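You operate a simulated robot arm through the tools that you are given. There is no shell and no other tool. Be economical: measure what you need, move in short steps, check, and stop when the job is done.

The job below is to be done with a simulated two-armed robot. You get a single attempt, and the scene is never put back.

Task
Put the blue scrub brush on the top of the blue table away on the steel bench beside the sink. Take the lid off the jar with a yellow lid and lay it down on the top of the blue table. Fetch the pink bag and set it on the clear teal-edged glass plate. Stack the cream box that says "56" from the top of the grey table on top of the cream box that says "65". Put one of the number chips from the top of the teal-edged table on top of the blue wiper. Stack the plain beige sherd labelled "29" from the top of the grey table on top of the plain beige sherd that says "72". Take the glue brush from the top of the black table and leave it on the orange tile. Any order will do. Set down upright: pink bag.

Only the result counts: the job must be done as asked and must still hold three seconds after the hand-in. Knocking over, shifting, dropping, spilling or breaking anything else fails it. Lids that push on must go on centred and level and be pressed home; caps that screw on are set level and turned clockwise until they are tight.

Robot
Two 6-joint arms with fingered hands on one trunk, on a base that drives. Base frame: it is fixed to the floor where the robot stands at the start and does not move with it; the origin is under the middle of the robot, x ahead of it, y to its left, z up; the surface under the hand at the start is at about z = 740. Lengths are in mm, angles in degrees, forces in N, time in s.
The left shoulder is at the start at [70, 191, 1373], the right one opposite. With the tool pointing down near the work surface each hand reaches from about 460 to 900 mm from the robot's upright axis, wherever it stands, measured 20 degrees to its own side. Places, roughly: blue scrub brush (9x4x6 cm) [500, 100, 800]; blue wiper (6x9x4 cm) [1400, -4700, 800]; cream box [1000, -4000, 750]; glue brush (5x5x12 cm) [-1200, 0, 800]; jar with a yellow lid (8x8x11 cm) [800, 500, 800]; number chip [1250, -3750, 750]; orange tile (9x9x2 cm) [-1200, 200, 700]; pink bag [500, -750, 750]; plain beige sherd [750, -4750, 750]; steel bench beside the sink [-1000, 3400, 800]; teal-edged glass plate (12x15x1 cm) [600, -200, 700]. Payload 4.7 kg a hand.
The tool frame of a hand sits at the grasp point between the pads (the TCP): z along the fingers, y along the line on which they close. The tips reach 36 mm beyond it. The gripper opens to 120 mm. The gripper's body begins 42 mm behind the TCP. The gripper is a hand of 5 fingers: y runs from the thumb to the fingers, the wrist lies at [-18, -113, -198] in the tool frame, and closing takes about 1.5 s.
Orientation is told as [roll, pitch, yaw] about the base's x, y, z axes, in that order, counted from this pose: with the fingers straight down and the wrist toward the robot, the tool's x, y and z point along [0, 1, 0], [1, 0, 0] and [0, 0, -1] of the base frame.

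Tools
- The arms move only by the tool move_arm. It takes "left_targets", "right_targets" or both (then of equal length, played together; a hand with none holds still); each is a list of rows, each an object (a shift or turn left out is 0, a gripper value left out holds the last) with "slide": the shift along the tool's x, y, z in mm, a list of three; "turn": the turn, a rotation vector about the tool's x, y, z in degrees, a list of three. In form: [{"slide": [x, y, z], "turn": [rx, ry, rz]}, ...]. A call has 1 to 20 rows; each row shifts and turns the commanded pose from where the row before left it, along the tool's axes as they then stand. "left_grip" and "right_grip" are, for a hand that has rows, the opening, from 0 (shut) to 1 (fully open), set as the call begins (left out, the last holds). Rows are played at 5 a second. More than 50 mm and 8.6 degrees between two rows, or a gripper value outside its range, and nothing of the call is played. Where a pose cannot be reached the arm comes as near as it can. A force on the tool above 40 N (or 10 N above the force at the start of the call, whichever is more), or a blocked arm, ends the call early, and 0.2 s more pass. The fingers move at their own pace (about 45 mm/s each) and stop on an object; they squeeze with about 31 N. The grip force told is the motor's: it shows also when the fingers shut on nothing. Time passes only in rows, and 0.2 s behind the last, so rows that do not move let the fingers close. The reply holds the time, the measured pose of the TCP, the force on the tool along the base axes, the opening and the grip force, in the units named above and with some noise, with the torque about the TCP (base axes, N m) and any sound that the robot's microphone picked up.
- Cameras (640 x 400 px; columns grow to the right, rows downward): "scene" is now at [68.2, 53.9, 1560.4]; the picture's right is [0.95, -0.30, -0.00], its down [-0.28, -0.89, -0.36] and it looks along [0.11, 0.35, -0.93] (base axes); focal length 214 px, centre (320, 200). "left" rides on the left gripper at [-73, -91, -143] in its tool frame; the picture's right is [-0.80, -0.28, 0.53], its down [0.53, -0.73, 0.42] and it looks along [0.27, 0.62, 0.74] (tool axes); focal length 234 px, centre (320, 200). "right" rides on the right gripper at [73, -91, -143] in its tool frame; the picture's right is [-0.80, 0.28, -0.53], its down [-0.53, -0.73, 0.42] and it looks along [-0.27, 0.62, 0.74] (tool axes); focal length 234 px, centre (320, 200). There is no depth. A picture from a camera that has moved, and an enlarged one, comes with that camera's place and axes in the base frame and with its lens.
- capture(camera): a new picture of that camera. The clock stands still meanwhile.
- slide_trunk(by): slides the trunk up (or, below 0, down) by that many mm; the arms and the scene camera ride with it, the base frame stays. It gives what a move gives, with no picture.
- drive_base(legs): drives the robot by 1 to 6 legs, each [ahead, left, turn to the left] in mm, mm and degrees, along the robot's own axes; the way and the turn of a leg run together, so that a leg with both is an arc; at most 1500 mm and 180 degrees a leg. The arms and the cameras ride along, it lands a little off, and it stops where it bumps. It gives what a move gives.
- curl_fingers(index, middle, ring, little, thumb_bend, thumb_turn, hand): sets how far each is bent, from 0 (flat) to 100 (curled in); at 30 the hand is open as for a grip, at 70 the pads meet at the TCP. One left out holds its place. A second passes; each finger stops where it meets its share of the squeeze, and holds until it gets a number again. A gripper value or a shape takes the hand back. It gives what a move gives, with no picture; readings hold the bend of each and the force on index, middle, ring, little, thumb and palm. thumb_turn goes from beside the hand (0) to across from the fingers (100), as for a grip.
- hand_shape(shape, hand): the hand has 5 fingers and takes this shape, open, in about a second: jaw (thumb against the fingers, like two jaws); tri (thumb and two fingers); tip (a fingertip pinch); poke (one finger out to press); point (the index stretched); flat (the hand flat); cup (the hand cupped); fist (a fist). The gripper value then closes the fingers along that shape, each until it touches; the sizes above hold for jaw. It gives what a move gives, with no picture.
- turn_head(pan, tilt): turns the head with the scene camera to pan (to the left, within 86 degrees either way) and tilt (down, from -29 to 69), counted from straight ahead of the robot. It gives what a move gives.
- enlarge(camera, box): a new picture of the part [left, top, right, bottom] of that camera's present view, enlarged. The clock stands still meanwhile.
- finish_job(): hands the job in; it is judged then, once.

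Work in short steps. Places have to be worked out from the pictures, the camera data and where the tool is seen: move nearer, look again, correct. Check each grasp and each placing, and mend what went wrong. You have 196 turns and 176 pictures in all, those below and enlarged ones among them. Open the grippers and draw the arms clear of the work before you hand the job in, unless the task says otherwise.

The tools are called after "Emit:" by a JSON object that holds its "method" and its "body". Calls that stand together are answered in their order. move_arm: Moves the arms, as the interface text tells. Its arguments: {"type":"object","properties":{"left_targets":{"type":"array"},"left_grip":{"type":"number"},"right_targets":{"type":"array"},"right_grip":{"type":"number"}},"required":[]} The other tools are called the same way: slide_trunk (by) slides the trunk up or down; hand_shape (shape, hand) gives the hand a shape; curl_fingers (index, middle, ring, little, thumb_bend, thumb_turn, hand) moves the fingers one by one; drive_base (legs) drives the base; turn_head (pan, tilt) turns the head that bears the scene camera; capture (camera) takes a picture; enlarge (camera, box) takes an enlarged picture of a part of a camera's view; finish_job () hands the job in.

At the start:

```text
clock: 0.0
left_ee_pos: [626.2, 350.5, 1048.3]
left_tool_rot: [0.0, 0.0, 0.0]
left_wrist_force: [-0.4, 0.6, -0.5]
left_wrist_torque: [-0.01, 0.03, -0.05]
left_finger_gap: 119.7
left_grip_force: 0.0
left_shape: jaw
left_bend: [30.0, 30.0, 30.0, 30.0, 30.0, 98.0]
left_finger forces: [0.1, 0.1, 0.1, 0.0, 0.0, 0.1]
right_ee_pos: [693.8, -139.9, 1164.3]
right_tool_rot: [0.1, 0.0, 0.0]
right_wrist_force: [-0.3, 0.4, -1.1]
right_wrist_torque: [-0.01, 0.02, -0.01]
right_finger_gap: 119.5
right_grip_force: 0.0
right_shape: jaw
right_bend: [30.0, 30.0, 30.0, 30.0, 30.0, 98.0]
right_finger forces: [0.1, 0.0, 0.0, 0.0, 0.1, 0.0]
trunk travel left (down, up): [-850.0, 90.0]
robot x, y, heading: [3.7, -3.2, -0.1]
head pan, tilt: [72.4, 68.8]
```

scene: 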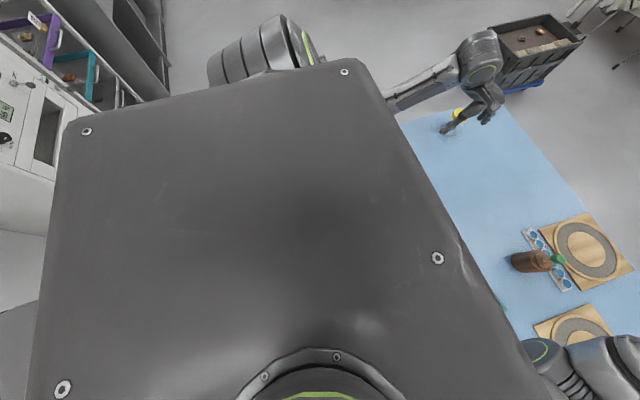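
right: 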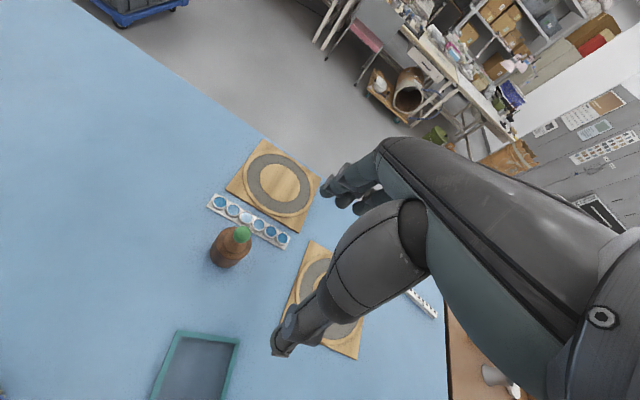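
left: 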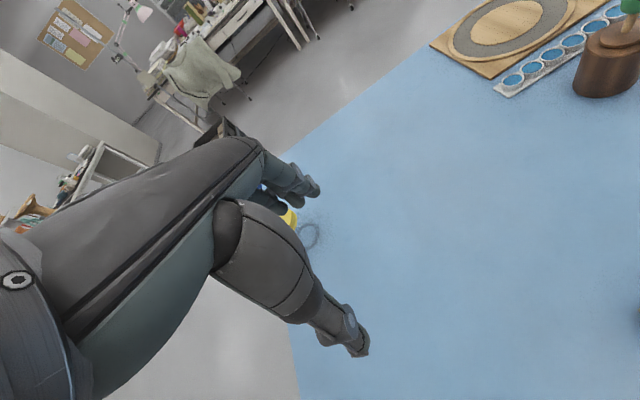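

The pictures show the blue table ahead with the glass plate on it. I turn the head ahead to see the whole work area.

Emit:
{"method": "turn_head", "body": {"pan": 0, "tilt": 50}}

Emit:
{"method": "capture", "body": {"camera": "scene"}}

```text
clock: 1.4
left_ee_pos: [624.7, 350.9, 1048.9]
left_tool_rot: [0.0, 0.0, -0.1]
left_wrist_force: [0.9, -0.1, 0.2]
left_wrist_torque: [-0.02, 0.0, 0.01]
left_finger_gap: 119.6
left_grip_force: 0.1
left_shape: jaw
left_bend: [30.0, 30.0, 30.0, 30.0, 30.0, 98.0]
left_finger forces: [0.0, 0.0, 0.0, 0.0, 0.1, 0.0]
right_ee_pos: [693.4, -141.4, 1164.7]
right_tool_rot: [-0.1, 0.0, -0.1]
right_wrist_force: [0.7, 0.4, 0.4]
right_wrist_torque: [0.02, -0.02, -0.02]
right_finger_gap: 119.3
right_grip_force: 0.1
right_shape: jaw
right_bend: [30.0, 30.0, 30.0, 30.0, 30.0, 98.0]
right_finger forces: [0.0, 0.0, 0.0, 0.0, 0.1, 0.0]
trunk travel left (down, up): [-850.0, 90.0]
robot x, y, heading: [-1.9, 0.2, 0.2]
head pan, tilt: [0.0, 50.0]
```

```text
172 pictures are left
camera scene: at [128.2, 0.7, 1582.3], right [0.0, -1.0, 0.0], down [-0.77, 0.0, -0.64], along [0.64, 0.0, -0.77], focal length 214 px, centre (320, 200)
```

scene: 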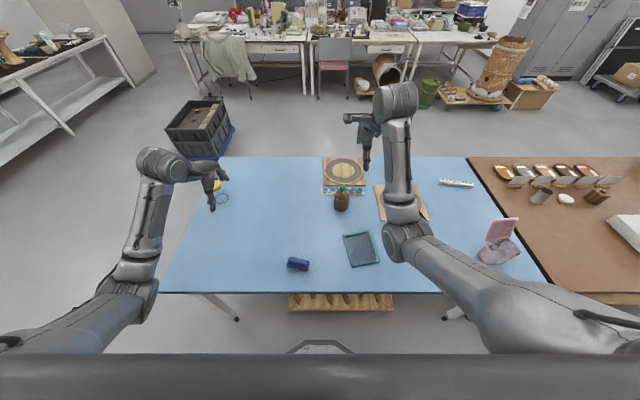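

I see the bag on the right, the plate in the middle, the brush near the front edge. I enlarge these for detail.

Emit:
{"method": "enlarge", "body": {"camera": "scene", "box": [440, 190, 560, 280]}}

Emit:
{"method": "enlarge", "body": {"camera": "scene", "box": [270, 180, 410, 290]}}

Emit:
{"method": "enlarge", "body": {"camera": "scene", "box": [170, 150, 270, 230]}}

```text
4.44 times, centred on (500, 235) of scene
camera zoom: at [128.2, 0.7, 1582.3], right [0.0, -1.0, 0.0], down [-0.77, 0.0, -0.64], along [0.64, 0.0, -0.77], focal length 953 px, centre (-480, 44)
```

zoom: 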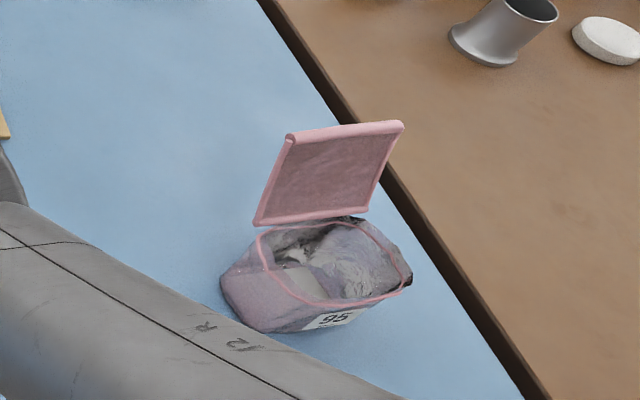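

```text
3.64 times, centred on (340, 235) of scene
camera zoom: at [128.2, 0.7, 1582.3], right [0.0, -1.0, 0.0], down [-0.77, 0.0, -0.64], along [0.64, 0.0, -0.77], focal length 780 px, centre (247, 73)
```

zoom: 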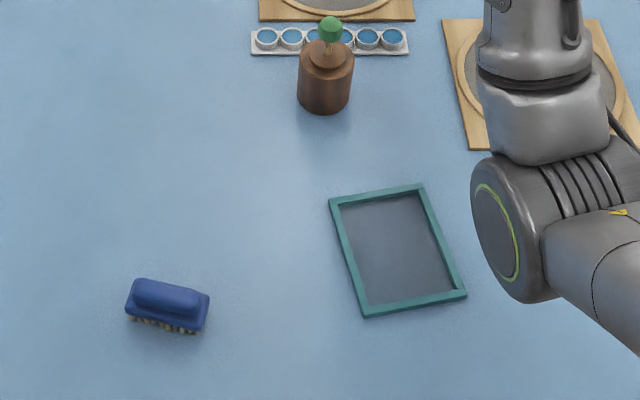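

```text
5.00 times, centred on (220, 190) of scene
camera zoom: at [128.2, 0.7, 1582.3], right [0.0, -1.0, 0.0], down [-0.77, 0.0, -0.64], along [0.64, 0.0, -0.77], focal length 1072 px, centre (820, 250)
```

zoom: 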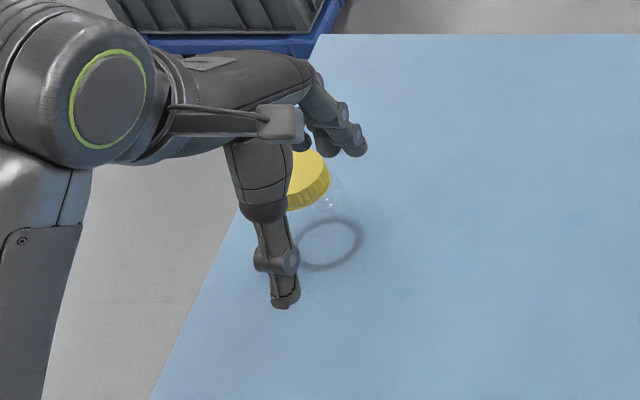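

The bag is near (570,-765), out of the right hand's comfortable reach, so I drive 450 mm to the right.

Emit:
{"method": "drive_base", "body": {"legs": [[0, -450, 0]]}}

Emit:
{"method": "capture", "body": {"camera": "scene"}}

Emit:
{"method": "capture", "body": {"camera": "right"}}

```text
clock: 4.2
left_ee_pos: [625.4, -106.8, 1050.2]
left_tool_rot: [-0.1, 0.0, 0.0]
left_wrist_force: [-0.1, 0.6, 0.0]
left_wrist_torque: [-0.04, 0.01, -0.01]
left_finger_gap: 119.8
left_grip_force: 0.0
left_shape: jaw
left_bend: [30.0, 30.0, 30.0, 30.0, 30.0, 98.0]
left_finger forces: [0.0, 0.1, 0.0, 0.0, 0.0, 0.0]
right_ee_pos: [694.5, -597.2, 1164.5]
right_tool_rot: [0.1, 0.0, 0.0]
right_wrist_force: [-0.5, 0.0, 0.3]
right_wrist_torque: [-0.01, 0.02, 0.0]
right_finger_gap: 119.6
right_grip_force: 0.0
right_shape: jaw
right_bend: [30.0, 30.0, 30.0, 30.0, 30.0, 98.0]
right_finger forces: [0.0, 0.1, 0.0, 0.0, 0.0, 0.1]
trunk travel left (down, up): [-850.0, 90.0]
robot x, y, heading: [2.8, -458.5, 0.1]
head pan, tilt: [0.0, 50.0]
```

```text
168 pictures are left
camera scene: at [128.2, -456.0, 1582.3], right [0.0, -1.0, 0.0], down [-0.77, 0.0, -0.64], along [0.64, 0.0, -0.77], focal length 214 px, centre (320, 200)
```

scene: 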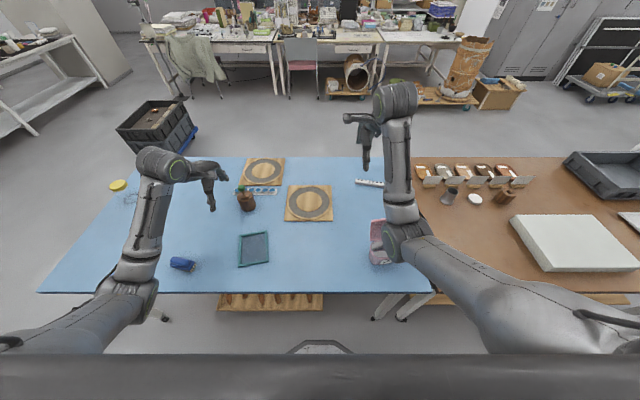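

```text
167 pictures are left
camera right: at [603.3, -524.7, 1308.0], right [0.28, -0.8, 0.53], down [-0.73, -0.53, -0.42], along [0.62, -0.27, -0.74], focal length 234 px, centre (320, 200)
```

right: 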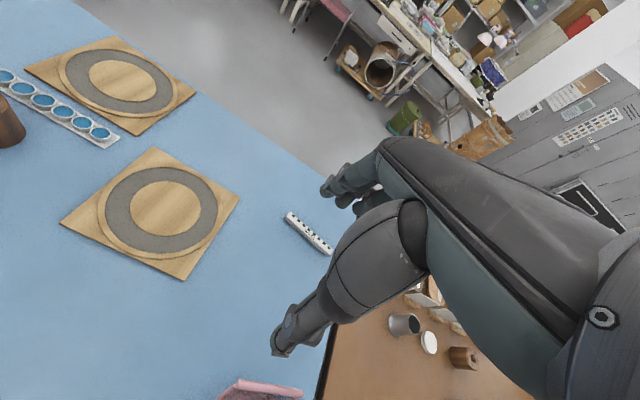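

The hand hides the bag from the head. I pull the right hand back 230 mm so its camera looks at the bag from behind.

Emit:
{"method": "move_arm", "body": {"right_targets": [{"slide": [0, -48, 0]}, {"slide": [0, -48, 0]}, {"slide": [0, -48, 0]}, {"slide": [0, -48, 0]}, {"slide": [-10, -40, 0]}]}}

Emit:
{"method": "capture", "body": {"camera": "right"}}

Emit:
{"method": "capture", "body": {"camera": "scene"}}

```text
clock: 5.3
left_ee_pos: [624.6, -110.1, 1050.7]
left_tool_rot: [0.1, 0.0, -0.1]
left_wrist_force: [-0.1, 0.2, 0.5]
left_wrist_torque: [0.04, 0.01, -0.03]
left_finger_gap: 119.5
left_grip_force: 0.0
left_shape: jaw
left_bend: [30.0, 30.0, 30.0, 30.0, 30.0, 98.0]
left_finger forces: [0.0, 0.0, 0.1, 0.0, 0.0, 0.0]
right_ee_pos: [556.8, -664.1, 1110.7]
right_tool_rot: [-10.7, -4.3, -4.0]
right_wrist_force: [0.3, -0.8, -0.4]
right_wrist_torque: [0.01, -0.03, 0.0]
right_finger_gap: 119.9
right_grip_force: 0.1
right_shape: jaw
right_bend: [30.0, 30.0, 30.0, 30.0, 30.0, 98.0]
right_finger forces: [0.0, 0.0, 0.0, 0.1, 0.0, 0.1]
right hand out of reach, approached as far as the arm can: row 1, 2, 3, 4, 5
trunk travel left (down, up): [-850.0, 90.0]
robot x, y, heading: [4.6, -458.1, -0.1]
head pan, tilt: [0.0, 50.0]
stopped in row 5 (right hand): the arm was blocked; the commanded pose is now the measured one
```

```text
166 pictures are left
camera right: at [463.9, -559.6, 1230.7], right [0.18, -0.71, 0.68], down [-0.75, -0.55, -0.37], along [0.64, -0.44, -0.63], focal length 234 px, centre (320, 200)
```

right: 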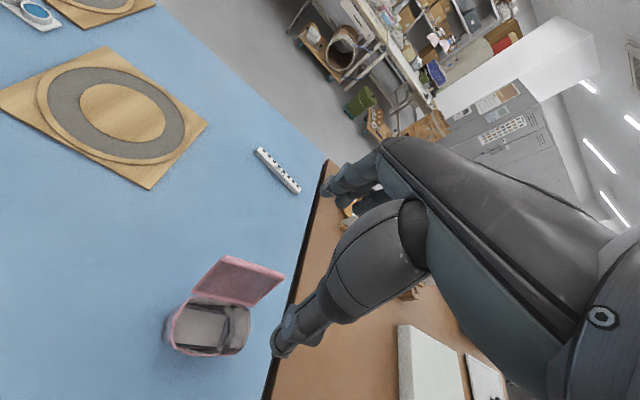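

```text
165 pictures are left
camera scene: at [127.1, -460.1, 1582.5], right [0.0, -1.0, 0.0], down [-0.77, 0.0, -0.64], along [0.64, 0.0, -0.77], focal length 214 px, centre (320, 200)
```

scene: 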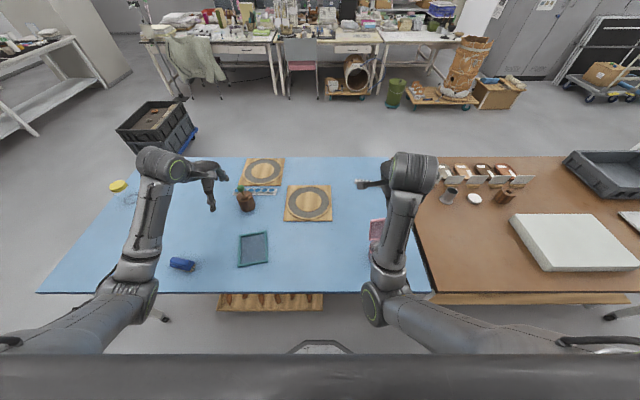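

The arm bottomed out in its reach, and the hand is slightly tilted. I enlarge the bag.

Emit:
{"method": "enlarge", "body": {"camera": "right", "box": [140, 240, 300, 370]}}

```text
3.08 times, centred on (220, 305) of right
camera zoom: at [463.9, -559.6, 1230.7], right [0.18, -0.71, 0.68], down [-0.75, -0.55, -0.37], along [0.64, -0.44, -0.63], focal length 720 px, centre (628, -123)
```

zoom: 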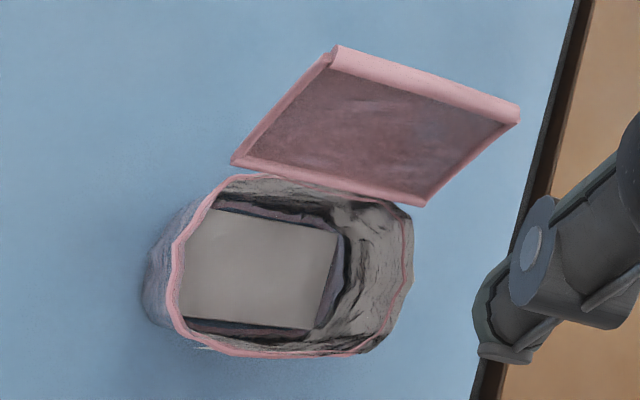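

The flap stands up at the far rim, top edge near (589,-695,925), leaning about 13° away. I will pinch it from above; first I straighten the hand and bring it over the flap.

Emit:
{"method": "move_arm", "body": {"right_targets": [{"slide": [-11, 11, 34], "turn": [5.8, 3.6, -3.7]}, {"slide": [-11, 11, 34], "turn": [5.8, 3.6, -3.7]}, {"slide": [-11, 11, 34], "turn": [5.7, 3.6, -3.7]}]}}

Emit:
{"method": "capture", "body": {"camera": "right"}}

```text
clock: 6.1
left_ee_pos: [626.6, -106.2, 1048.3]
left_tool_rot: [0.0, 0.2, 0.0]
left_wrist_force: [-0.7, -0.2, 0.6]
left_wrist_torque: [0.0, -0.02, -0.01]
left_finger_gap: 119.8
left_grip_force: 0.1
left_shape: jaw
left_bend: [30.0, 30.0, 30.0, 30.0, 30.0, 98.0]
left_finger forces: [0.0, 0.1, 0.0, 0.0, 0.0, 0.1]
right_ee_pos: [593.1, -700.5, 993.8]
right_tool_rot: [1.2, 14.1, 5.6]
right_wrist_force: [0.3, 0.3, -0.1]
right_wrist_torque: [-0.03, 0.01, 0.0]
right_finger_gap: 119.9
right_grip_force: 0.1
right_shape: jaw
right_bend: [30.0, 30.0, 30.0, 30.0, 30.0, 98.0]
right_finger forces: [0.0, 0.0, 0.1, 0.0, 0.0, 0.1]
right hand out of reach, approached as far as the arm can: row 1
trunk travel left (down, up): [-850.0, 90.0]
robot x, y, heading: [1.7, -457.4, -0.1]
head pan, tilt: [0.0, 50.0]
```

```text
163 pictures are left
camera right: at [534.5, -637.7, 1157.0], right [0.47, -0.77, 0.42], down [-0.76, -0.6, -0.24], along [0.44, -0.21, -0.87], focal length 234 px, centre (320, 200)
```

right: 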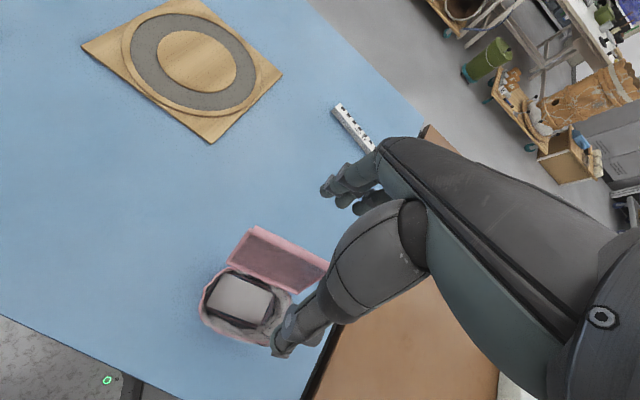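

Triangulating again puts the flap's top edge at about z 900, leaning about 20°. I align the hand above it on that line.

Emit:
{"method": "move_arm", "body": {"right_targets": [{"slide": [-5, 18, 18], "turn": [3, 0, 0]}, {"slide": [-6, 18, 18], "turn": [3, 0, 0]}]}}

Emit:
{"method": "enlarge", "body": {"camera": "right", "box": [160, 160, 400, 310]}}

Emit:
{"method": "capture", "body": {"camera": "scene"}}

```text
clock: 6.7
left_ee_pos: [627.0, -107.8, 1048.6]
left_tool_rot: [0.0, 0.0, 0.0]
left_wrist_force: [0.1, -0.2, 0.0]
left_wrist_torque: [0.0, 0.0, -0.03]
left_finger_gap: 119.5
left_grip_force: 0.1
left_shape: jaw
left_bend: [30.0, 30.0, 30.0, 30.0, 30.0, 98.0]
left_finger forces: [0.0, 0.0, 0.1, 0.0, 0.0, 0.0]
right_ee_pos: [620.0, -710.4, 947.3]
right_tool_rot: [1.2, 19.9, 5.7]
right_wrist_force: [0.4, 0.1, 0.2]
right_wrist_torque: [-0.01, 0.05, 0.02]
right_finger_gap: 119.8
right_grip_force: 0.1
right_shape: jaw
right_bend: [30.0, 30.0, 30.0, 30.0, 30.0, 98.0]
right_finger forces: [0.0, 0.0, 0.0, 0.0, 0.1, 0.1]
trunk travel left (down, up): [-850.0, 90.0]
robot x, y, heading: [-0.6, -455.6, 0.0]
head pan, tilt: [0.0, 50.0]
```

```text
2.67 times, centred on (280, 235) of right
camera zoom: at [577.8, -644.9, 1116.0], right [0.52, -0.77, 0.38], down [-0.78, -0.6, -0.16], along [0.35, -0.22, -0.91], focal length 624 px, centre (427, 107)
```

zoom: 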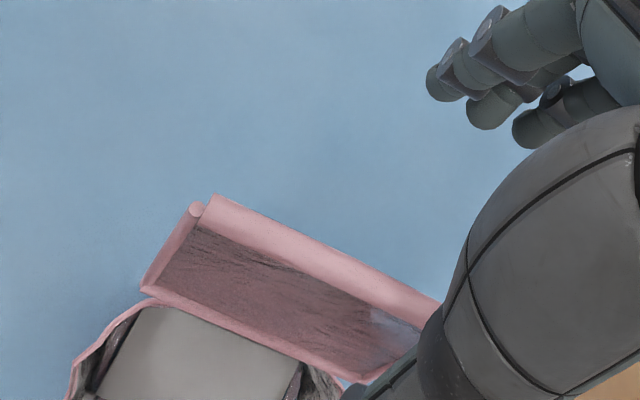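

```text
161 pictures are left
camera scene: at [129.6, -457.2, 1582.2], right [0.0, -1.0, 0.0], down [-0.77, 0.0, -0.64], along [0.64, 0.0, -0.77], focal length 214 px, centre (320, 200)
```

scene: 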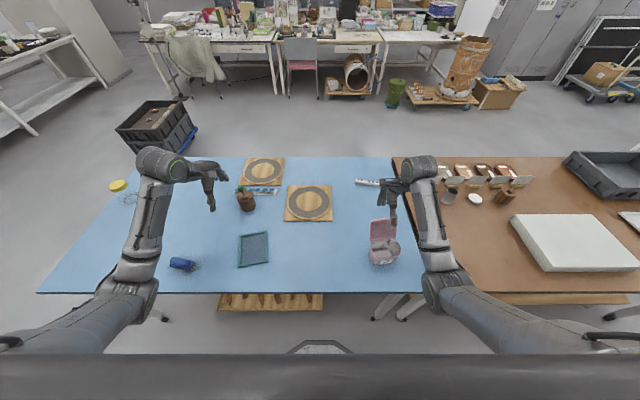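

The head now sees the bag and hand together; I enlarge to triangulate the flap.

Emit:
{"method": "enlarge", "body": {"camera": "scene", "box": [350, 170, 450, 270]}}

```text
4.00 times, centred on (400, 220) of scene
camera zoom: at [129.6, -457.2, 1582.2], right [0.0, -1.0, 0.0], down [-0.77, 0.0, -0.64], along [0.64, 0.0, -0.77], focal length 858 px, centre (0, 120)
```

zoom: 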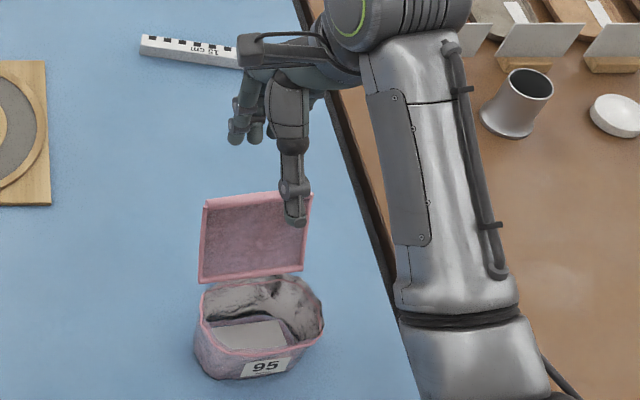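

The flap's mid-top is at (599,-706,900), lean about 24°; the hand is already on its line. I tilt 4° more and go 88 mm along the flap.

Emit:
{"method": "move_arm", "body": {"right_targets": [{"slide": [2, 0, 28], "turn": [4, 0, -1]}, {"slide": [2, 0, 30]}, {"slide": [0, 0, 30]}]}}

Emit:
{"method": "enlarge", "body": {"camera": "scene", "box": [350, 170, 450, 270]}}

Emit:
{"method": "enlarge", "body": {"camera": "right", "box": [200, 130, 440, 390]}}

```text
clock: 7.5
left_ee_pos: [625.5, -107.2, 1050.4]
left_tool_rot: [-0.1, 0.0, 0.0]
left_wrist_force: [0.0, -0.2, 1.1]
left_wrist_torque: [0.03, -0.04, -0.01]
left_finger_gap: 119.6
left_grip_force: 0.1
left_shape: jaw
left_bend: [30.0, 30.0, 30.0, 30.0, 30.0, 98.0]
left_finger forces: [0.1, 0.0, 0.0, 0.1, 0.1, 0.0]
right_ee_pos: [584.3, -708.0, 870.2]
right_tool_rot: [1.6, 23.9, 6.9]
right_wrist_force: [0.4, 0.5, -0.8]
right_wrist_torque: [0.03, -0.06, 0.02]
right_finger_gap: 120.0
right_grip_force: 0.1
right_shape: jaw
right_bend: [30.0, 30.0, 30.0, 30.0, 30.0, 98.0]
right_finger forces: [0.0, 0.0, 0.1, 0.0, 0.0, 0.0]
trunk travel left (down, up): [-850.0, 90.0]
robot x, y, heading: [-0.5, -456.0, 0.2]
head pan, tilt: [0.0, 50.0]
```

```text
4.00 times, centred on (400, 220) of scene
camera zoom: at [127.3, -457.1, 1582.5], right [0.0, -1.0, 0.0], down [-0.77, 0.0, -0.64], along [0.64, 0.0, -0.77], focal length 858 px, centre (0, 120)
```

zoom: 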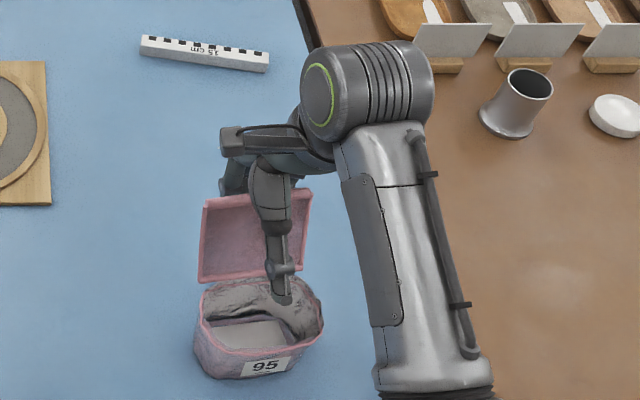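

```text
1.54 times, centred on (320, 260) of right
camera zoom: at [551.3, -643.5, 1038.8], right [0.55, -0.76, 0.35], down [-0.78, -0.62, -0.11], along [0.29, -0.21, -0.93], focal length 360 px, centre (320, 108)
```

zoom: 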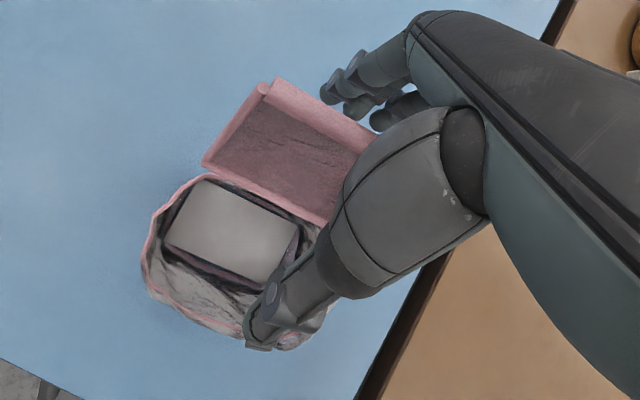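

Flap is between fingers and thumb. I close the hand.

Emit:
{"method": "move_arm", "body": {"right_targets": [{}, {}, {}, {}, {}, {}, {}, {}, {}, {}], "right_grip": 0}}

Emit:
{"method": "enlarge", "body": {"camera": "scene", "box": [350, 170, 450, 270]}}

Emit:
{"method": "enlarge", "body": {"camera": "right", "box": [200, 130, 440, 390]}}

```text
clock: 9.7
left_ee_pos: [626.4, -107.4, 1050.1]
left_tool_rot: [0.0, 0.0, -0.1]
left_wrist_force: [0.1, -0.5, -0.3]
left_wrist_torque: [-0.01, -0.01, 0.01]
left_finger_gap: 119.6
left_grip_force: 0.0
left_shape: jaw
left_bend: [30.0, 30.0, 30.0, 30.0, 30.0, 98.0]
left_finger forces: [0.0, 0.0, 0.0, 0.1, 0.0, 0.0]
right_ee_pos: [584.4, -708.7, 870.0]
right_tool_rot: [1.5, 24.0, 6.9]
right_wrist_force: [0.1, 0.4, 0.3]
right_wrist_torque: [0.13, 0.07, 0.01]
right_finger_gap: 0.0
right_grip_force: 31.2
right_shape: jaw
right_bend: [70.0, 70.0, 70.0, 70.0, 70.0, 100.0]
right_finger forces: [17.9, 7.0, 2.8, 0.8, 29.0, 0.0]
trunk travel left (down, up): [-850.0, 90.0]
robot x, y, heading: [-0.9, -457.1, -0.1]
head pan, tilt: [0.0, 50.0]
```

```text
4.00 times, centred on (400, 220) of scene
camera zoom: at [128.1, -456.9, 1582.4], right [0.0, -1.0, 0.0], down [-0.77, 0.0, -0.64], along [0.64, 0.0, -0.77], focal length 858 px, centre (0, 120)
```

zoom: 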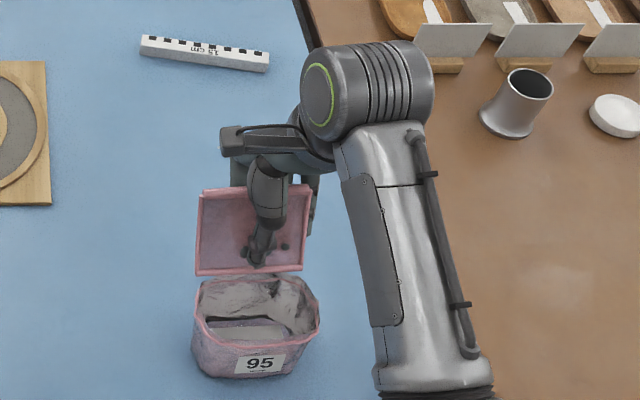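

```text
1.54 times, centred on (320, 260) of right
camera zoom: at [551.9, -643.3, 1038.6], right [0.55, -0.76, 0.35], down [-0.78, -0.62, -0.1], along [0.29, -0.21, -0.93], focal length 360 px, centre (320, 108)
```

zoom: 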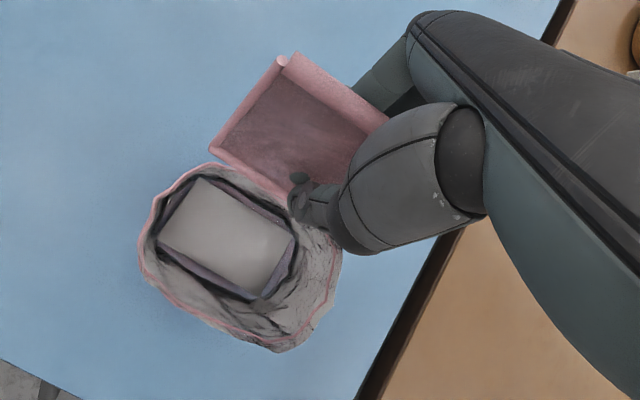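

The grip forces show contact across the flap. I test by lifting 40 mm.

Emit:
{"method": "move_arm", "body": {"right_targets": [{"slide": [0, -8, -18]}, {"slide": [0, -8, -18]}, {}]}}

Emit:
{"method": "enlarge", "body": {"camera": "scene", "box": [350, 170, 450, 270]}}

Emit:
{"method": "enlarge", "body": {"camera": "right", "box": [200, 130, 440, 390]}}

```text
clock: 10.5
left_ee_pos: [625.9, -106.9, 1050.7]
left_tool_rot: [-0.1, 0.0, 0.0]
left_wrist_force: [-0.3, -0.5, 0.2]
left_wrist_torque: [0.02, -0.02, -0.01]
left_finger_gap: 119.6
left_grip_force: 0.0
left_shape: jaw
left_bend: [30.0, 30.0, 30.0, 30.0, 30.0, 98.0]
left_finger forces: [0.0, 0.0, 0.0, 0.1, 0.0, 0.0]
right_ee_pos: [584.2, -709.5, 909.1]
right_tool_rot: [1.6, 24.1, 6.9]
right_wrist_force: [0.3, 0.0, 0.7]
right_wrist_torque: [-0.03, -0.02, -0.02]
right_finger_gap: 0.0
right_grip_force: 30.9
right_shape: jaw
right_bend: [70.0, 70.0, 70.0, 70.0, 70.0, 100.0]
right_finger forces: [18.9, 6.9, 2.6, 0.1, 28.3, 0.0]
trunk travel left (down, up): [-850.0, 90.0]
robot x, y, heading: [1.0, -458.7, -0.2]
head pan, tilt: [0.0, 50.0]
```

```text
4.00 times, centred on (400, 220) of scene
camera zoom: at [128.4, -457.1, 1582.3], right [0.0, -1.0, 0.0], down [-0.77, 0.0, -0.64], along [0.64, 0.0, -0.77], focal length 858 px, centre (0, 120)
```

zoom: 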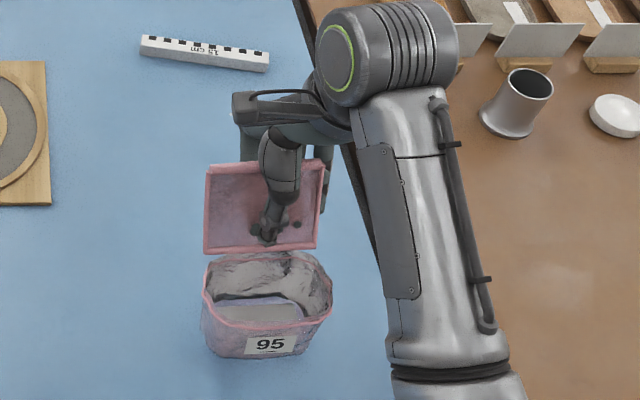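

```text
1.54 times, centred on (320, 260) of right
camera zoom: at [552.3, -644.7, 1079.0], right [0.55, -0.76, 0.35], down [-0.78, -0.62, -0.1], along [0.29, -0.21, -0.93], focal length 360 px, centre (320, 108)
```

zoom: 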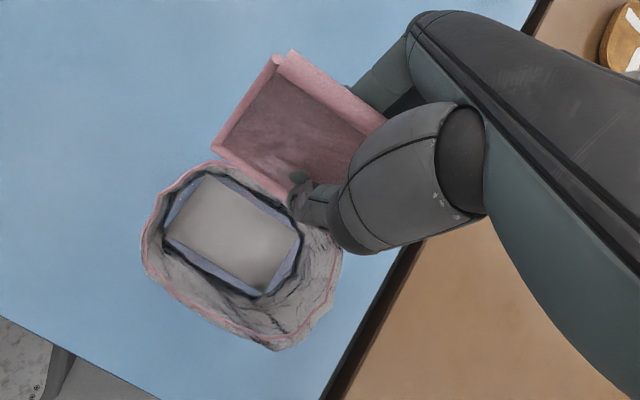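

The bag is held and lifted. I raise the trunk 85 mm for clearance and drive left 549 mm toward the plate.

Emit:
{"method": "slide_trunk", "body": {"by": 85}}

Emit:
{"method": "drive_base", "body": {"legs": [[0, 549, 0]]}}

Emit:
{"method": "capture", "body": {"camera": "scene"}}

Emit:
{"method": "capture", "body": {"camera": "left"}}

```text
clock: 11.7
left_ee_pos: [626.5, -108.4, 1134.4]
left_tool_rot: [-0.1, 0.2, 0.0]
left_wrist_force: [-0.3, 0.5, -0.1]
left_wrist_torque: [-0.02, -0.01, -0.01]
left_finger_gap: 119.4
left_grip_force: 0.1
left_shape: jaw
left_bend: [30.0, 30.0, 30.0, 30.0, 30.0, 98.0]
left_finger forces: [0.0, 0.0, 0.0, 0.0, 0.0, 0.1]
right_ee_pos: [584.8, -709.1, 993.2]
right_tool_rot: [1.6, 24.0, 6.8]
right_wrist_force: [0.6, 0.8, -1.0]
right_wrist_torque: [-0.03, -0.04, -0.01]
right_finger_gap: 0.0
right_grip_force: 31.3
right_shape: jaw
right_bend: [70.0, 70.0, 70.0, 70.0, 70.0, 100.0]
right_finger forces: [19.0, 6.9, 2.7, 0.1, 28.5, 0.0]
trunk travel left (down, up): [-935.0, 5.0]
robot x, y, heading: [-1.9, -457.5, 0.0]
head pan, tilt: [0.0, 50.0]
```

```text
clock: 14.9
left_ee_pos: [626.3, 442.9, 1134.0]
left_tool_rot: [0.1, 0.1, -0.1]
left_wrist_force: [0.6, 0.3, 0.2]
left_wrist_torque: [0.03, 0.0, -0.02]
left_finger_gap: 119.5
left_grip_force: 0.0
left_shape: jaw
left_bend: [30.0, 30.0, 30.0, 30.0, 30.0, 98.0]
left_finger forces: [0.0, 0.0, 0.0, 0.0, 0.0, 0.0]
right_ee_pos: [583.8, -158.5, 994.5]
right_tool_rot: [1.7, 24.0, 6.8]
right_wrist_force: [0.5, 0.8, -0.6]
right_wrist_torque: [0.0, -0.06, 0.03]
right_finger_gap: 0.0
right_grip_force: 31.6
right_shape: jaw
right_bend: [70.0, 70.0, 70.0, 70.0, 70.0, 100.0]
right_finger forces: [18.9, 6.9, 2.8, 0.2, 28.4, 0.0]
trunk travel left (down, up): [-935.0, 5.0]
robot x, y, heading: [-0.2, 97.0, -0.0]
head pan, tilt: [0.0, 50.0]
```

```text
153 pictures are left
camera scene: at [128.9, 93.7, 1667.3], right [0.0, -1.0, 0.0], down [-0.77, 0.0, -0.64], along [0.64, 0.0, -0.77], focal length 214 px, centre (320, 200)
```

scene: 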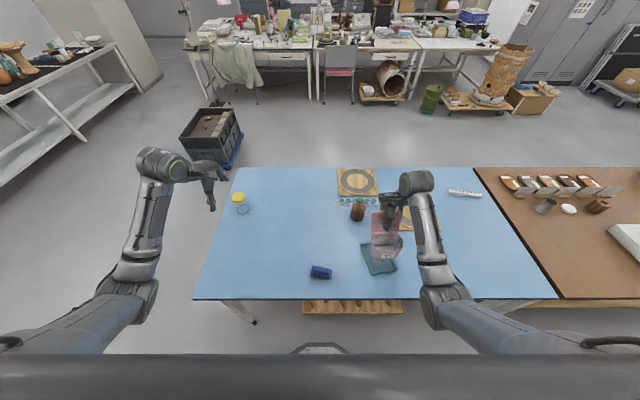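

```text
152 pictures are left
camera left: at [536.6, 371.0, 1278.0], right [-0.28, -0.8, -0.53], down [-0.73, 0.53, -0.42], along [0.62, 0.27, -0.74], focal length 234 px, centre (320, 200)
```

left: 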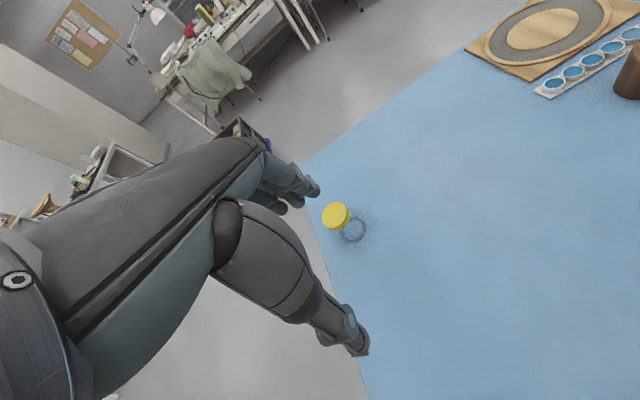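

I advance the bag 40 mm and lower the trunk 80 mm, then look.

Emit:
{"method": "move_arm", "body": {"right_targets": [{"slide": [-2, 18, -8]}, {"slide": [-2, 18, -8]}]}}

Emit:
{"method": "slide_trunk", "body": {"by": -85}}

Emit:
{"method": "enlarge", "body": {"camera": "scene", "box": [340, 170, 450, 290]}}

Emit:
{"method": "capture", "body": {"camera": "right"}}

```text
clock: 15.5
left_ee_pos: [627.9, 443.8, 1134.1]
left_tool_rot: [0.0, 0.1, 0.0]
left_wrist_force: [1.1, 1.0, -0.3]
left_wrist_torque: [0.01, 0.03, 0.0]
left_finger_gap: 119.4
left_grip_force: 0.2
left_shape: jaw
left_bend: [30.0, 30.0, 30.0, 30.0, 30.0, 98.0]
left_finger forces: [0.0, 0.0, 0.0, 0.1, 0.0, 0.1]
right_ee_pos: [625.7, -157.0, 991.4]
right_tool_rot: [1.6, 24.0, 6.8]
right_wrist_force: [0.2, 0.3, -0.6]
right_wrist_torque: [0.0, -0.04, -0.02]
right_finger_gap: 0.0
right_grip_force: 30.9
right_shape: jaw
right_bend: [70.0, 70.0, 70.0, 70.0, 70.0, 100.0]
right_finger forces: [18.7, 6.9, 2.7, 0.2, 28.4, 0.0]
trunk travel left (down, up): [-935.0, 5.0]
robot x, y, heading: [1.7, 94.6, -0.3]
head pan, tilt: [0.0, 50.0]
```

```text
clock: 16.7
left_ee_pos: [627.1, 442.9, 1049.2]
left_tool_rot: [0.0, 0.0, -0.1]
left_wrist_force: [-0.5, -0.5, -0.1]
left_wrist_torque: [-0.01, 0.01, -0.02]
left_finger_gap: 119.3
left_grip_force: 0.0
left_shape: jaw
left_bend: [30.0, 30.0, 30.0, 30.0, 30.0, 98.0]
left_finger forces: [0.0, 0.0, 0.0, 0.1, 0.0, 0.0]
right_ee_pos: [625.1, -156.7, 907.8]
right_tool_rot: [1.6, 24.0, 6.8]
right_wrist_force: [-0.7, 0.5, -1.3]
right_wrist_torque: [-0.02, -0.06, 0.03]
right_finger_gap: 0.0
right_grip_force: 31.5
right_shape: jaw
right_bend: [70.0, 70.0, 70.0, 70.0, 70.0, 100.0]
right_finger forces: [18.8, 6.9, 2.6, 0.1, 28.4, 0.0]
trunk travel left (down, up): [-850.0, 90.0]
robot x, y, heading: [0.1, 94.6, 0.2]
head pan, tilt: [0.0, 50.0]
```

```text
3.33 times, centred on (395, 230) of scene
camera zoom: at [128.7, 94.9, 1582.4], right [0.0, -1.0, 0.0], down [-0.77, 0.0, -0.64], along [0.64, 0.0, -0.77], focal length 715 px, centre (70, 100)
```

zoom: 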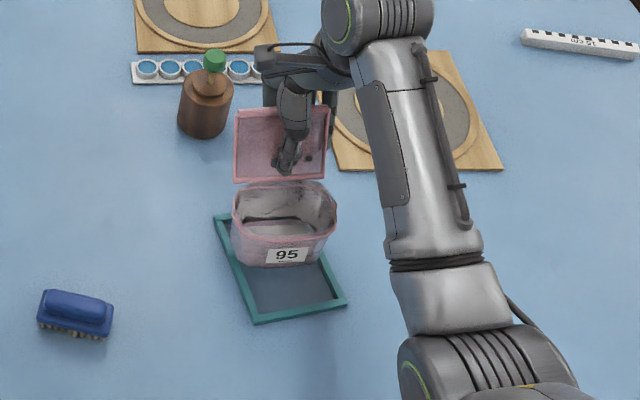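

```text
150 pictures are left
camera right: at [593.3, -92.2, 1077.8], right [0.55, -0.76, 0.35], down [-0.78, -0.62, -0.1], along [0.29, -0.21, -0.93], focal length 234 px, centre (320, 200)
```

right: 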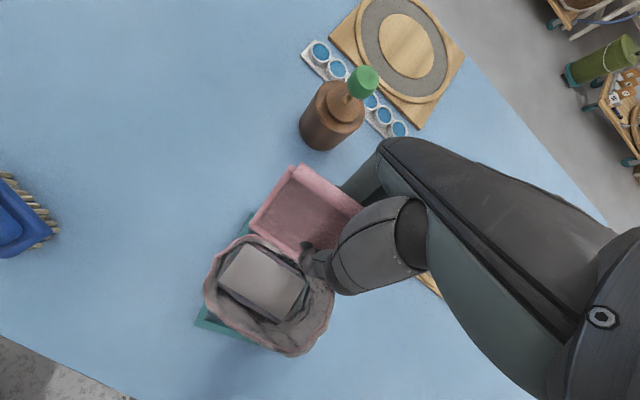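

The bag hangs over the plate, needing a shift of about (-6,-9). I correct and lower 24 mm, then look.

Emit:
{"method": "move_arm", "body": {"right_targets": [{"slide": [-9, -5, 3]}, {"slide": [0, 3, 7.5]}, {"slide": [0, 3, 7.5]}, {"slide": [0, 3, 7.5]}]}}

Emit:
{"method": "enlarge", "body": {"camera": "scene", "box": [360, 200, 420, 270]}}

```text
clock: 17.7
left_ee_pos: [627.1, 444.3, 1049.7]
left_tool_rot: [0.0, -0.1, -0.2]
left_wrist_force: [-0.3, -0.1, 0.4]
left_wrist_torque: [-0.03, -0.02, 0.01]
left_finger_gap: 119.8
left_grip_force: 0.0
left_shape: jaw
left_bend: [30.0, 30.0, 30.0, 30.0, 30.0, 98.0]
left_finger forces: [0.0, 0.0, 0.1, 0.1, 0.1, 0.0]
right_ee_pos: [618.9, -166.6, 882.8]
right_tool_rot: [1.7, 23.8, 6.9]
right_wrist_force: [0.2, -0.5, -0.7]
right_wrist_torque: [-0.03, -0.05, -0.03]
right_finger_gap: 0.1
right_grip_force: 31.0
right_shape: jaw
right_bend: [70.0, 70.0, 70.0, 70.0, 70.0, 100.0]
right_finger forces: [18.7, 6.9, 2.7, 0.1, 28.3, 0.0]
trunk travel left (down, up): [-850.0, 90.0]
robot x, y, heading: [-2.4, 95.9, -0.1]
head pan, tilt: [0.0, 50.0]
```

```text
5.71 times, centred on (390, 235) of scene
camera zoom: at [128.9, 94.6, 1582.3], right [0.0, -1.0, 0.0], down [-0.77, 0.0, -0.64], along [0.64, 0.0, -0.77], focal length 1226 px, centre (-80, 0)
```

zoom: 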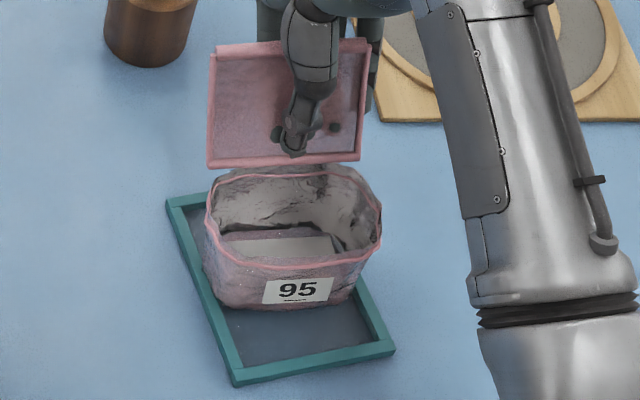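

Placement looks centred. I lower in small steps until contact.

Emit:
{"method": "move_arm", "body": {"right_targets": [{"slide": [0, 1, 2.3]}, {"slide": [0, 1, 2.3]}, {"slide": [0, 1, 2.3]}]}}

Emit:
{"method": "enlarge", "body": {"camera": "scene", "box": [360, 200, 420, 270]}}

```text
clock: 18.5
left_ee_pos: [627.0, 443.4, 1051.2]
left_tool_rot: [0.0, 0.0, -0.1]
left_wrist_force: [0.5, 0.3, 0.1]
left_wrist_torque: [0.02, 0.03, -0.01]
left_finger_gap: 119.8
left_grip_force: 0.0
left_shape: jaw
left_bend: [30.0, 30.0, 30.0, 30.0, 30.0, 98.0]
left_finger forces: [0.1, 0.0, 0.0, 0.0, 0.0, 0.0]
right_ee_pos: [619.0, -164.6, 877.5]
right_tool_rot: [1.5, 23.8, 6.8]
right_wrist_force: [1.2, -3.6, 13.8]
right_wrist_torque: [0.06, 0.18, 0.06]
right_finger_gap: 0.0
right_grip_force: 31.0
right_shape: jaw
right_bend: [70.0, 70.0, 70.0, 70.0, 70.0, 100.0]
right_finger forces: [18.6, 6.7, 3.0, 0.9, 33.3, 0.1]
trunk travel left (down, up): [-850.0, 90.0]
robot x, y, heading: [1.6, 93.5, -0.2]
head pan, tilt: [0.0, 50.0]
```

```text
5.71 times, centred on (390, 235) of scene
camera zoom: at [127.3, 95.0, 1582.7], right [0.0, -1.0, 0.0], down [-0.77, 0.0, -0.64], along [0.64, 0.0, -0.77], focal length 1226 px, centre (-80, 0)
```

zoom: 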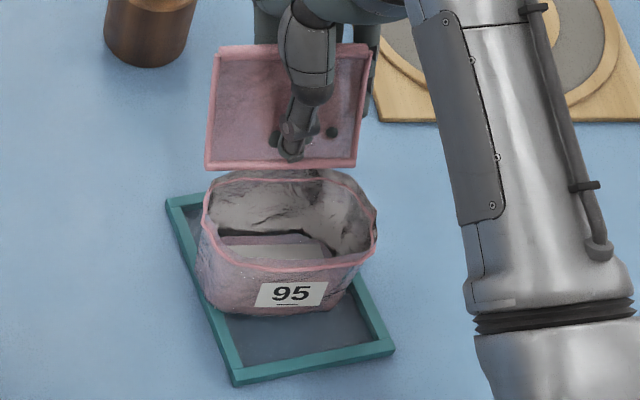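

Contact at 14 N. I open the hand and check.

Emit:
{"method": "move_arm", "body": {"right_targets": [{}, {}, {}, {}, {}, {}, {}, {}, {}], "right_grip": 1}}

Emit:
{"method": "enlarge", "body": {"camera": "scene", "box": [360, 200, 420, 270]}}

```text
clock: 20.5
left_ee_pos: [626.8, 442.3, 1049.8]
left_tool_rot: [0.0, 0.0, -0.1]
left_wrist_force: [-0.1, 0.6, 0.0]
left_wrist_torque: [0.0, 0.02, 0.0]
left_finger_gap: 119.7
left_grip_force: 0.0
left_shape: jaw
left_bend: [30.0, 30.0, 30.0, 30.0, 30.0, 98.0]
left_finger forces: [0.1, 0.1, 0.1, 0.0, 0.0, 0.0]
right_ee_pos: [618.9, -165.0, 875.1]
right_tool_rot: [1.6, 23.9, 6.8]
right_wrist_force: [0.6, 0.7, -0.1]
right_wrist_torque: [0.04, 0.05, 0.0]
right_finger_gap: 119.8
right_grip_force: 0.2
right_shape: jaw
right_bend: [30.0, 30.0, 30.0, 30.0, 30.0, 98.0]
right_finger forces: [0.0, 0.0, 0.0, 0.0, 0.0, 0.0]
trunk travel left (down, up): [-850.0, 90.0]
robot x, y, heading: [0.1, 92.5, -0.2]
head pan, tilt: [0.0, 50.0]
```

```text
5.71 times, centred on (390, 235) of scene
camera zoom: at [128.9, 94.9, 1582.3], right [0.0, -1.0, 0.0], down [-0.77, 0.0, -0.64], along [0.64, 0.0, -0.77], focal length 1226 px, centre (-80, 0)
```

zoom: 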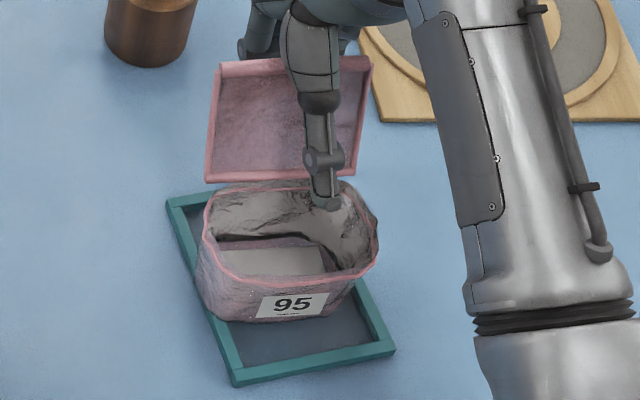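

The bag stands on the plate. I withdraw the right hand back along its axis.

Emit:
{"method": "move_arm", "body": {"right_targets": [{"slide": [0, 0, -30]}, {"slide": [0, 0, -40]}, {"slide": [0, 0, -45]}, {"slide": [0, 0, -45]}]}}

Emit:
{"method": "capture", "body": {"camera": "scene"}}

Emit:
{"method": "enlarge", "body": {"camera": "scene", "box": [200, 170, 280, 220]}}

Emit:
{"method": "capture", "body": {"camera": "left"}}

```text
clock: 21.5
left_ee_pos: [627.0, 444.7, 1048.7]
left_tool_rot: [0.0, 0.1, -0.1]
left_wrist_force: [0.6, 0.2, -0.5]
left_wrist_torque: [-0.01, 0.0, -0.02]
left_finger_gap: 119.4
left_grip_force: 0.1
left_shape: jaw
left_bend: [30.0, 30.0, 30.0, 30.0, 30.0, 98.0]
left_finger forces: [0.0, 0.1, 0.1, 0.0, 0.0, 0.0]
right_ee_pos: [685.2, -160.3, 1019.0]
right_tool_rot: [1.7, 24.1, 6.8]
right_wrist_force: [0.1, -0.7, -0.5]
right_wrist_torque: [0.0, 0.01, 0.01]
right_finger_gap: 119.9
right_grip_force: 0.1
right_shape: jaw
right_bend: [30.0, 30.0, 30.0, 30.0, 30.0, 98.0]
right_finger forces: [0.1, 0.1, 0.1, 0.0, 0.0, 0.0]
trunk travel left (down, up): [-850.0, 90.0]
robot x, y, heading: [1.4, 96.2, -0.4]
head pan, tilt: [0.0, 50.0]
```

```text
146 pictures are left
camera scene: at [129.3, 95.7, 1582.2], right [0.0, -1.0, 0.0], down [-0.77, 0.0, -0.64], along [0.64, 0.0, -0.77], focal length 214 px, centre (320, 200)
```

scene: 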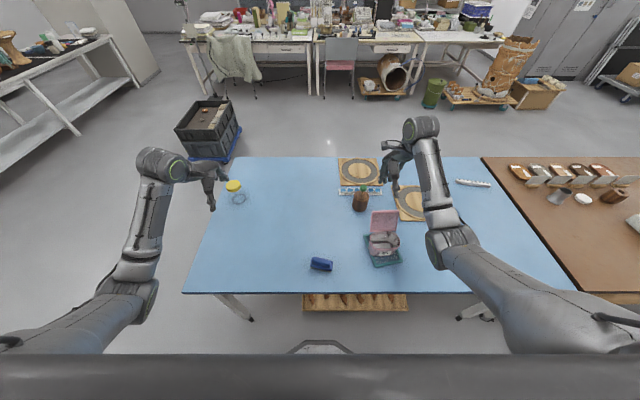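

```text
8.00 times, centred on (240, 195) of scene
camera zoom: at [129.3, 95.7, 1582.2], right [0.0, -1.0, 0.0], down [-0.77, 0.0, -0.64], along [0.64, 0.0, -0.77], focal length 1716 px, centre (960, 240)
```

zoom: 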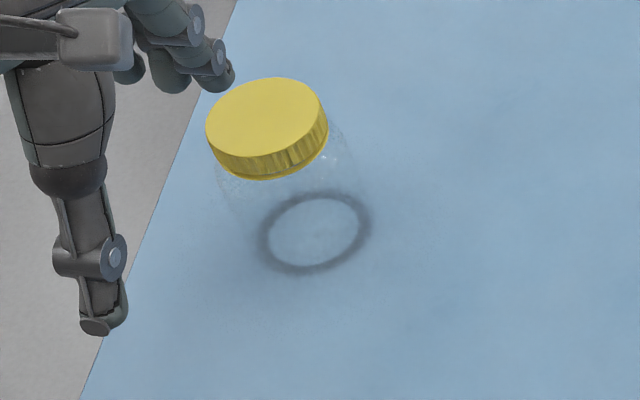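

```text
144 pictures are left
camera left: at [536.9, 372.4, 1192.3], right [-0.28, -0.8, -0.52], down [-0.73, 0.53, -0.42], along [0.62, 0.26, -0.74], focal length 234 px, centre (320, 200)
```

left: 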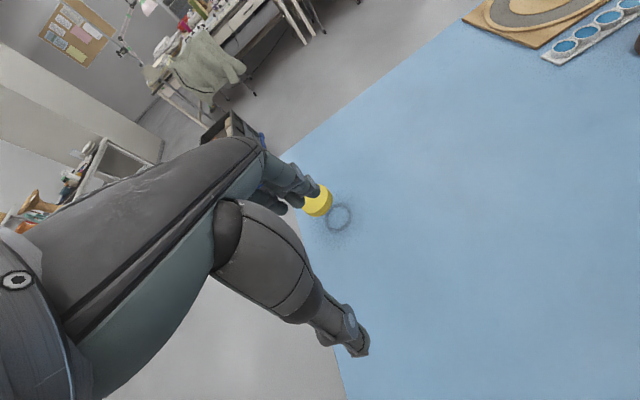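

The jar stands at about (834,507) with its lid top at z 850. I drive 330 mm left and 80 mm ahead so both hands can reach it.

Emit:
{"method": "drive_base", "body": {"legs": [[0, 330, 0], [80, 0, 0]]}}

Emit:
{"method": "capture", "body": {"camera": "scene"}}

```text
clock: 24.3
left_ee_pos: [704.9, 772.7, 1050.4]
left_tool_rot: [0.0, -0.1, -0.1]
left_wrist_force: [-0.1, 0.6, 0.8]
left_wrist_torque: [0.0, -0.03, 0.01]
left_finger_gap: 119.7
left_grip_force: 0.0
left_shape: jaw
left_bend: [30.0, 30.0, 30.0, 30.0, 30.0, 98.0]
left_finger forces: [0.0, 0.0, 0.0, 0.0, 0.0, 0.0]
right_ee_pos: [764.5, 167.3, 1021.8]
right_tool_rot: [1.6, 24.0, 6.8]
right_wrist_force: [-0.1, -0.5, -0.6]
right_wrist_torque: [-0.02, 0.0, 0.01]
right_finger_gap: 119.6
right_grip_force: 0.2
right_shape: jaw
right_bend: [30.0, 30.0, 30.0, 30.0, 30.0, 98.0]
right_finger forces: [0.1, 0.1, 0.0, 0.0, 0.0, 0.0]
trunk travel left (down, up): [-850.0, 90.0]
robot x, y, heading: [78.8, 421.0, 0.1]
head pan, tilt: [0.0, 50.0]
```

```text
143 pictures are left
camera scene: at [206.3, 423.3, 1582.6], right [0.0, -1.0, 0.0], down [-0.77, 0.0, -0.64], along [0.64, 0.0, -0.77], focal length 214 px, centre (320, 200)
```

scene: 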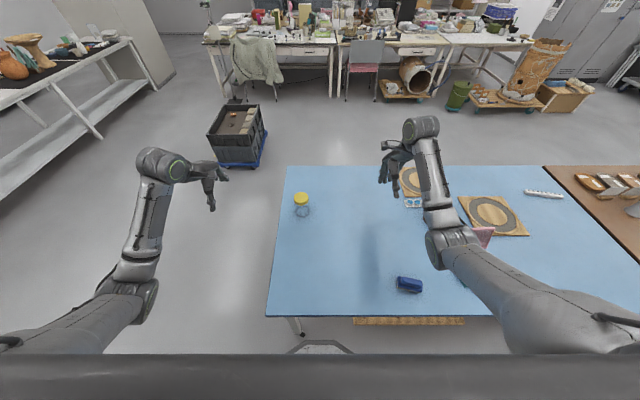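

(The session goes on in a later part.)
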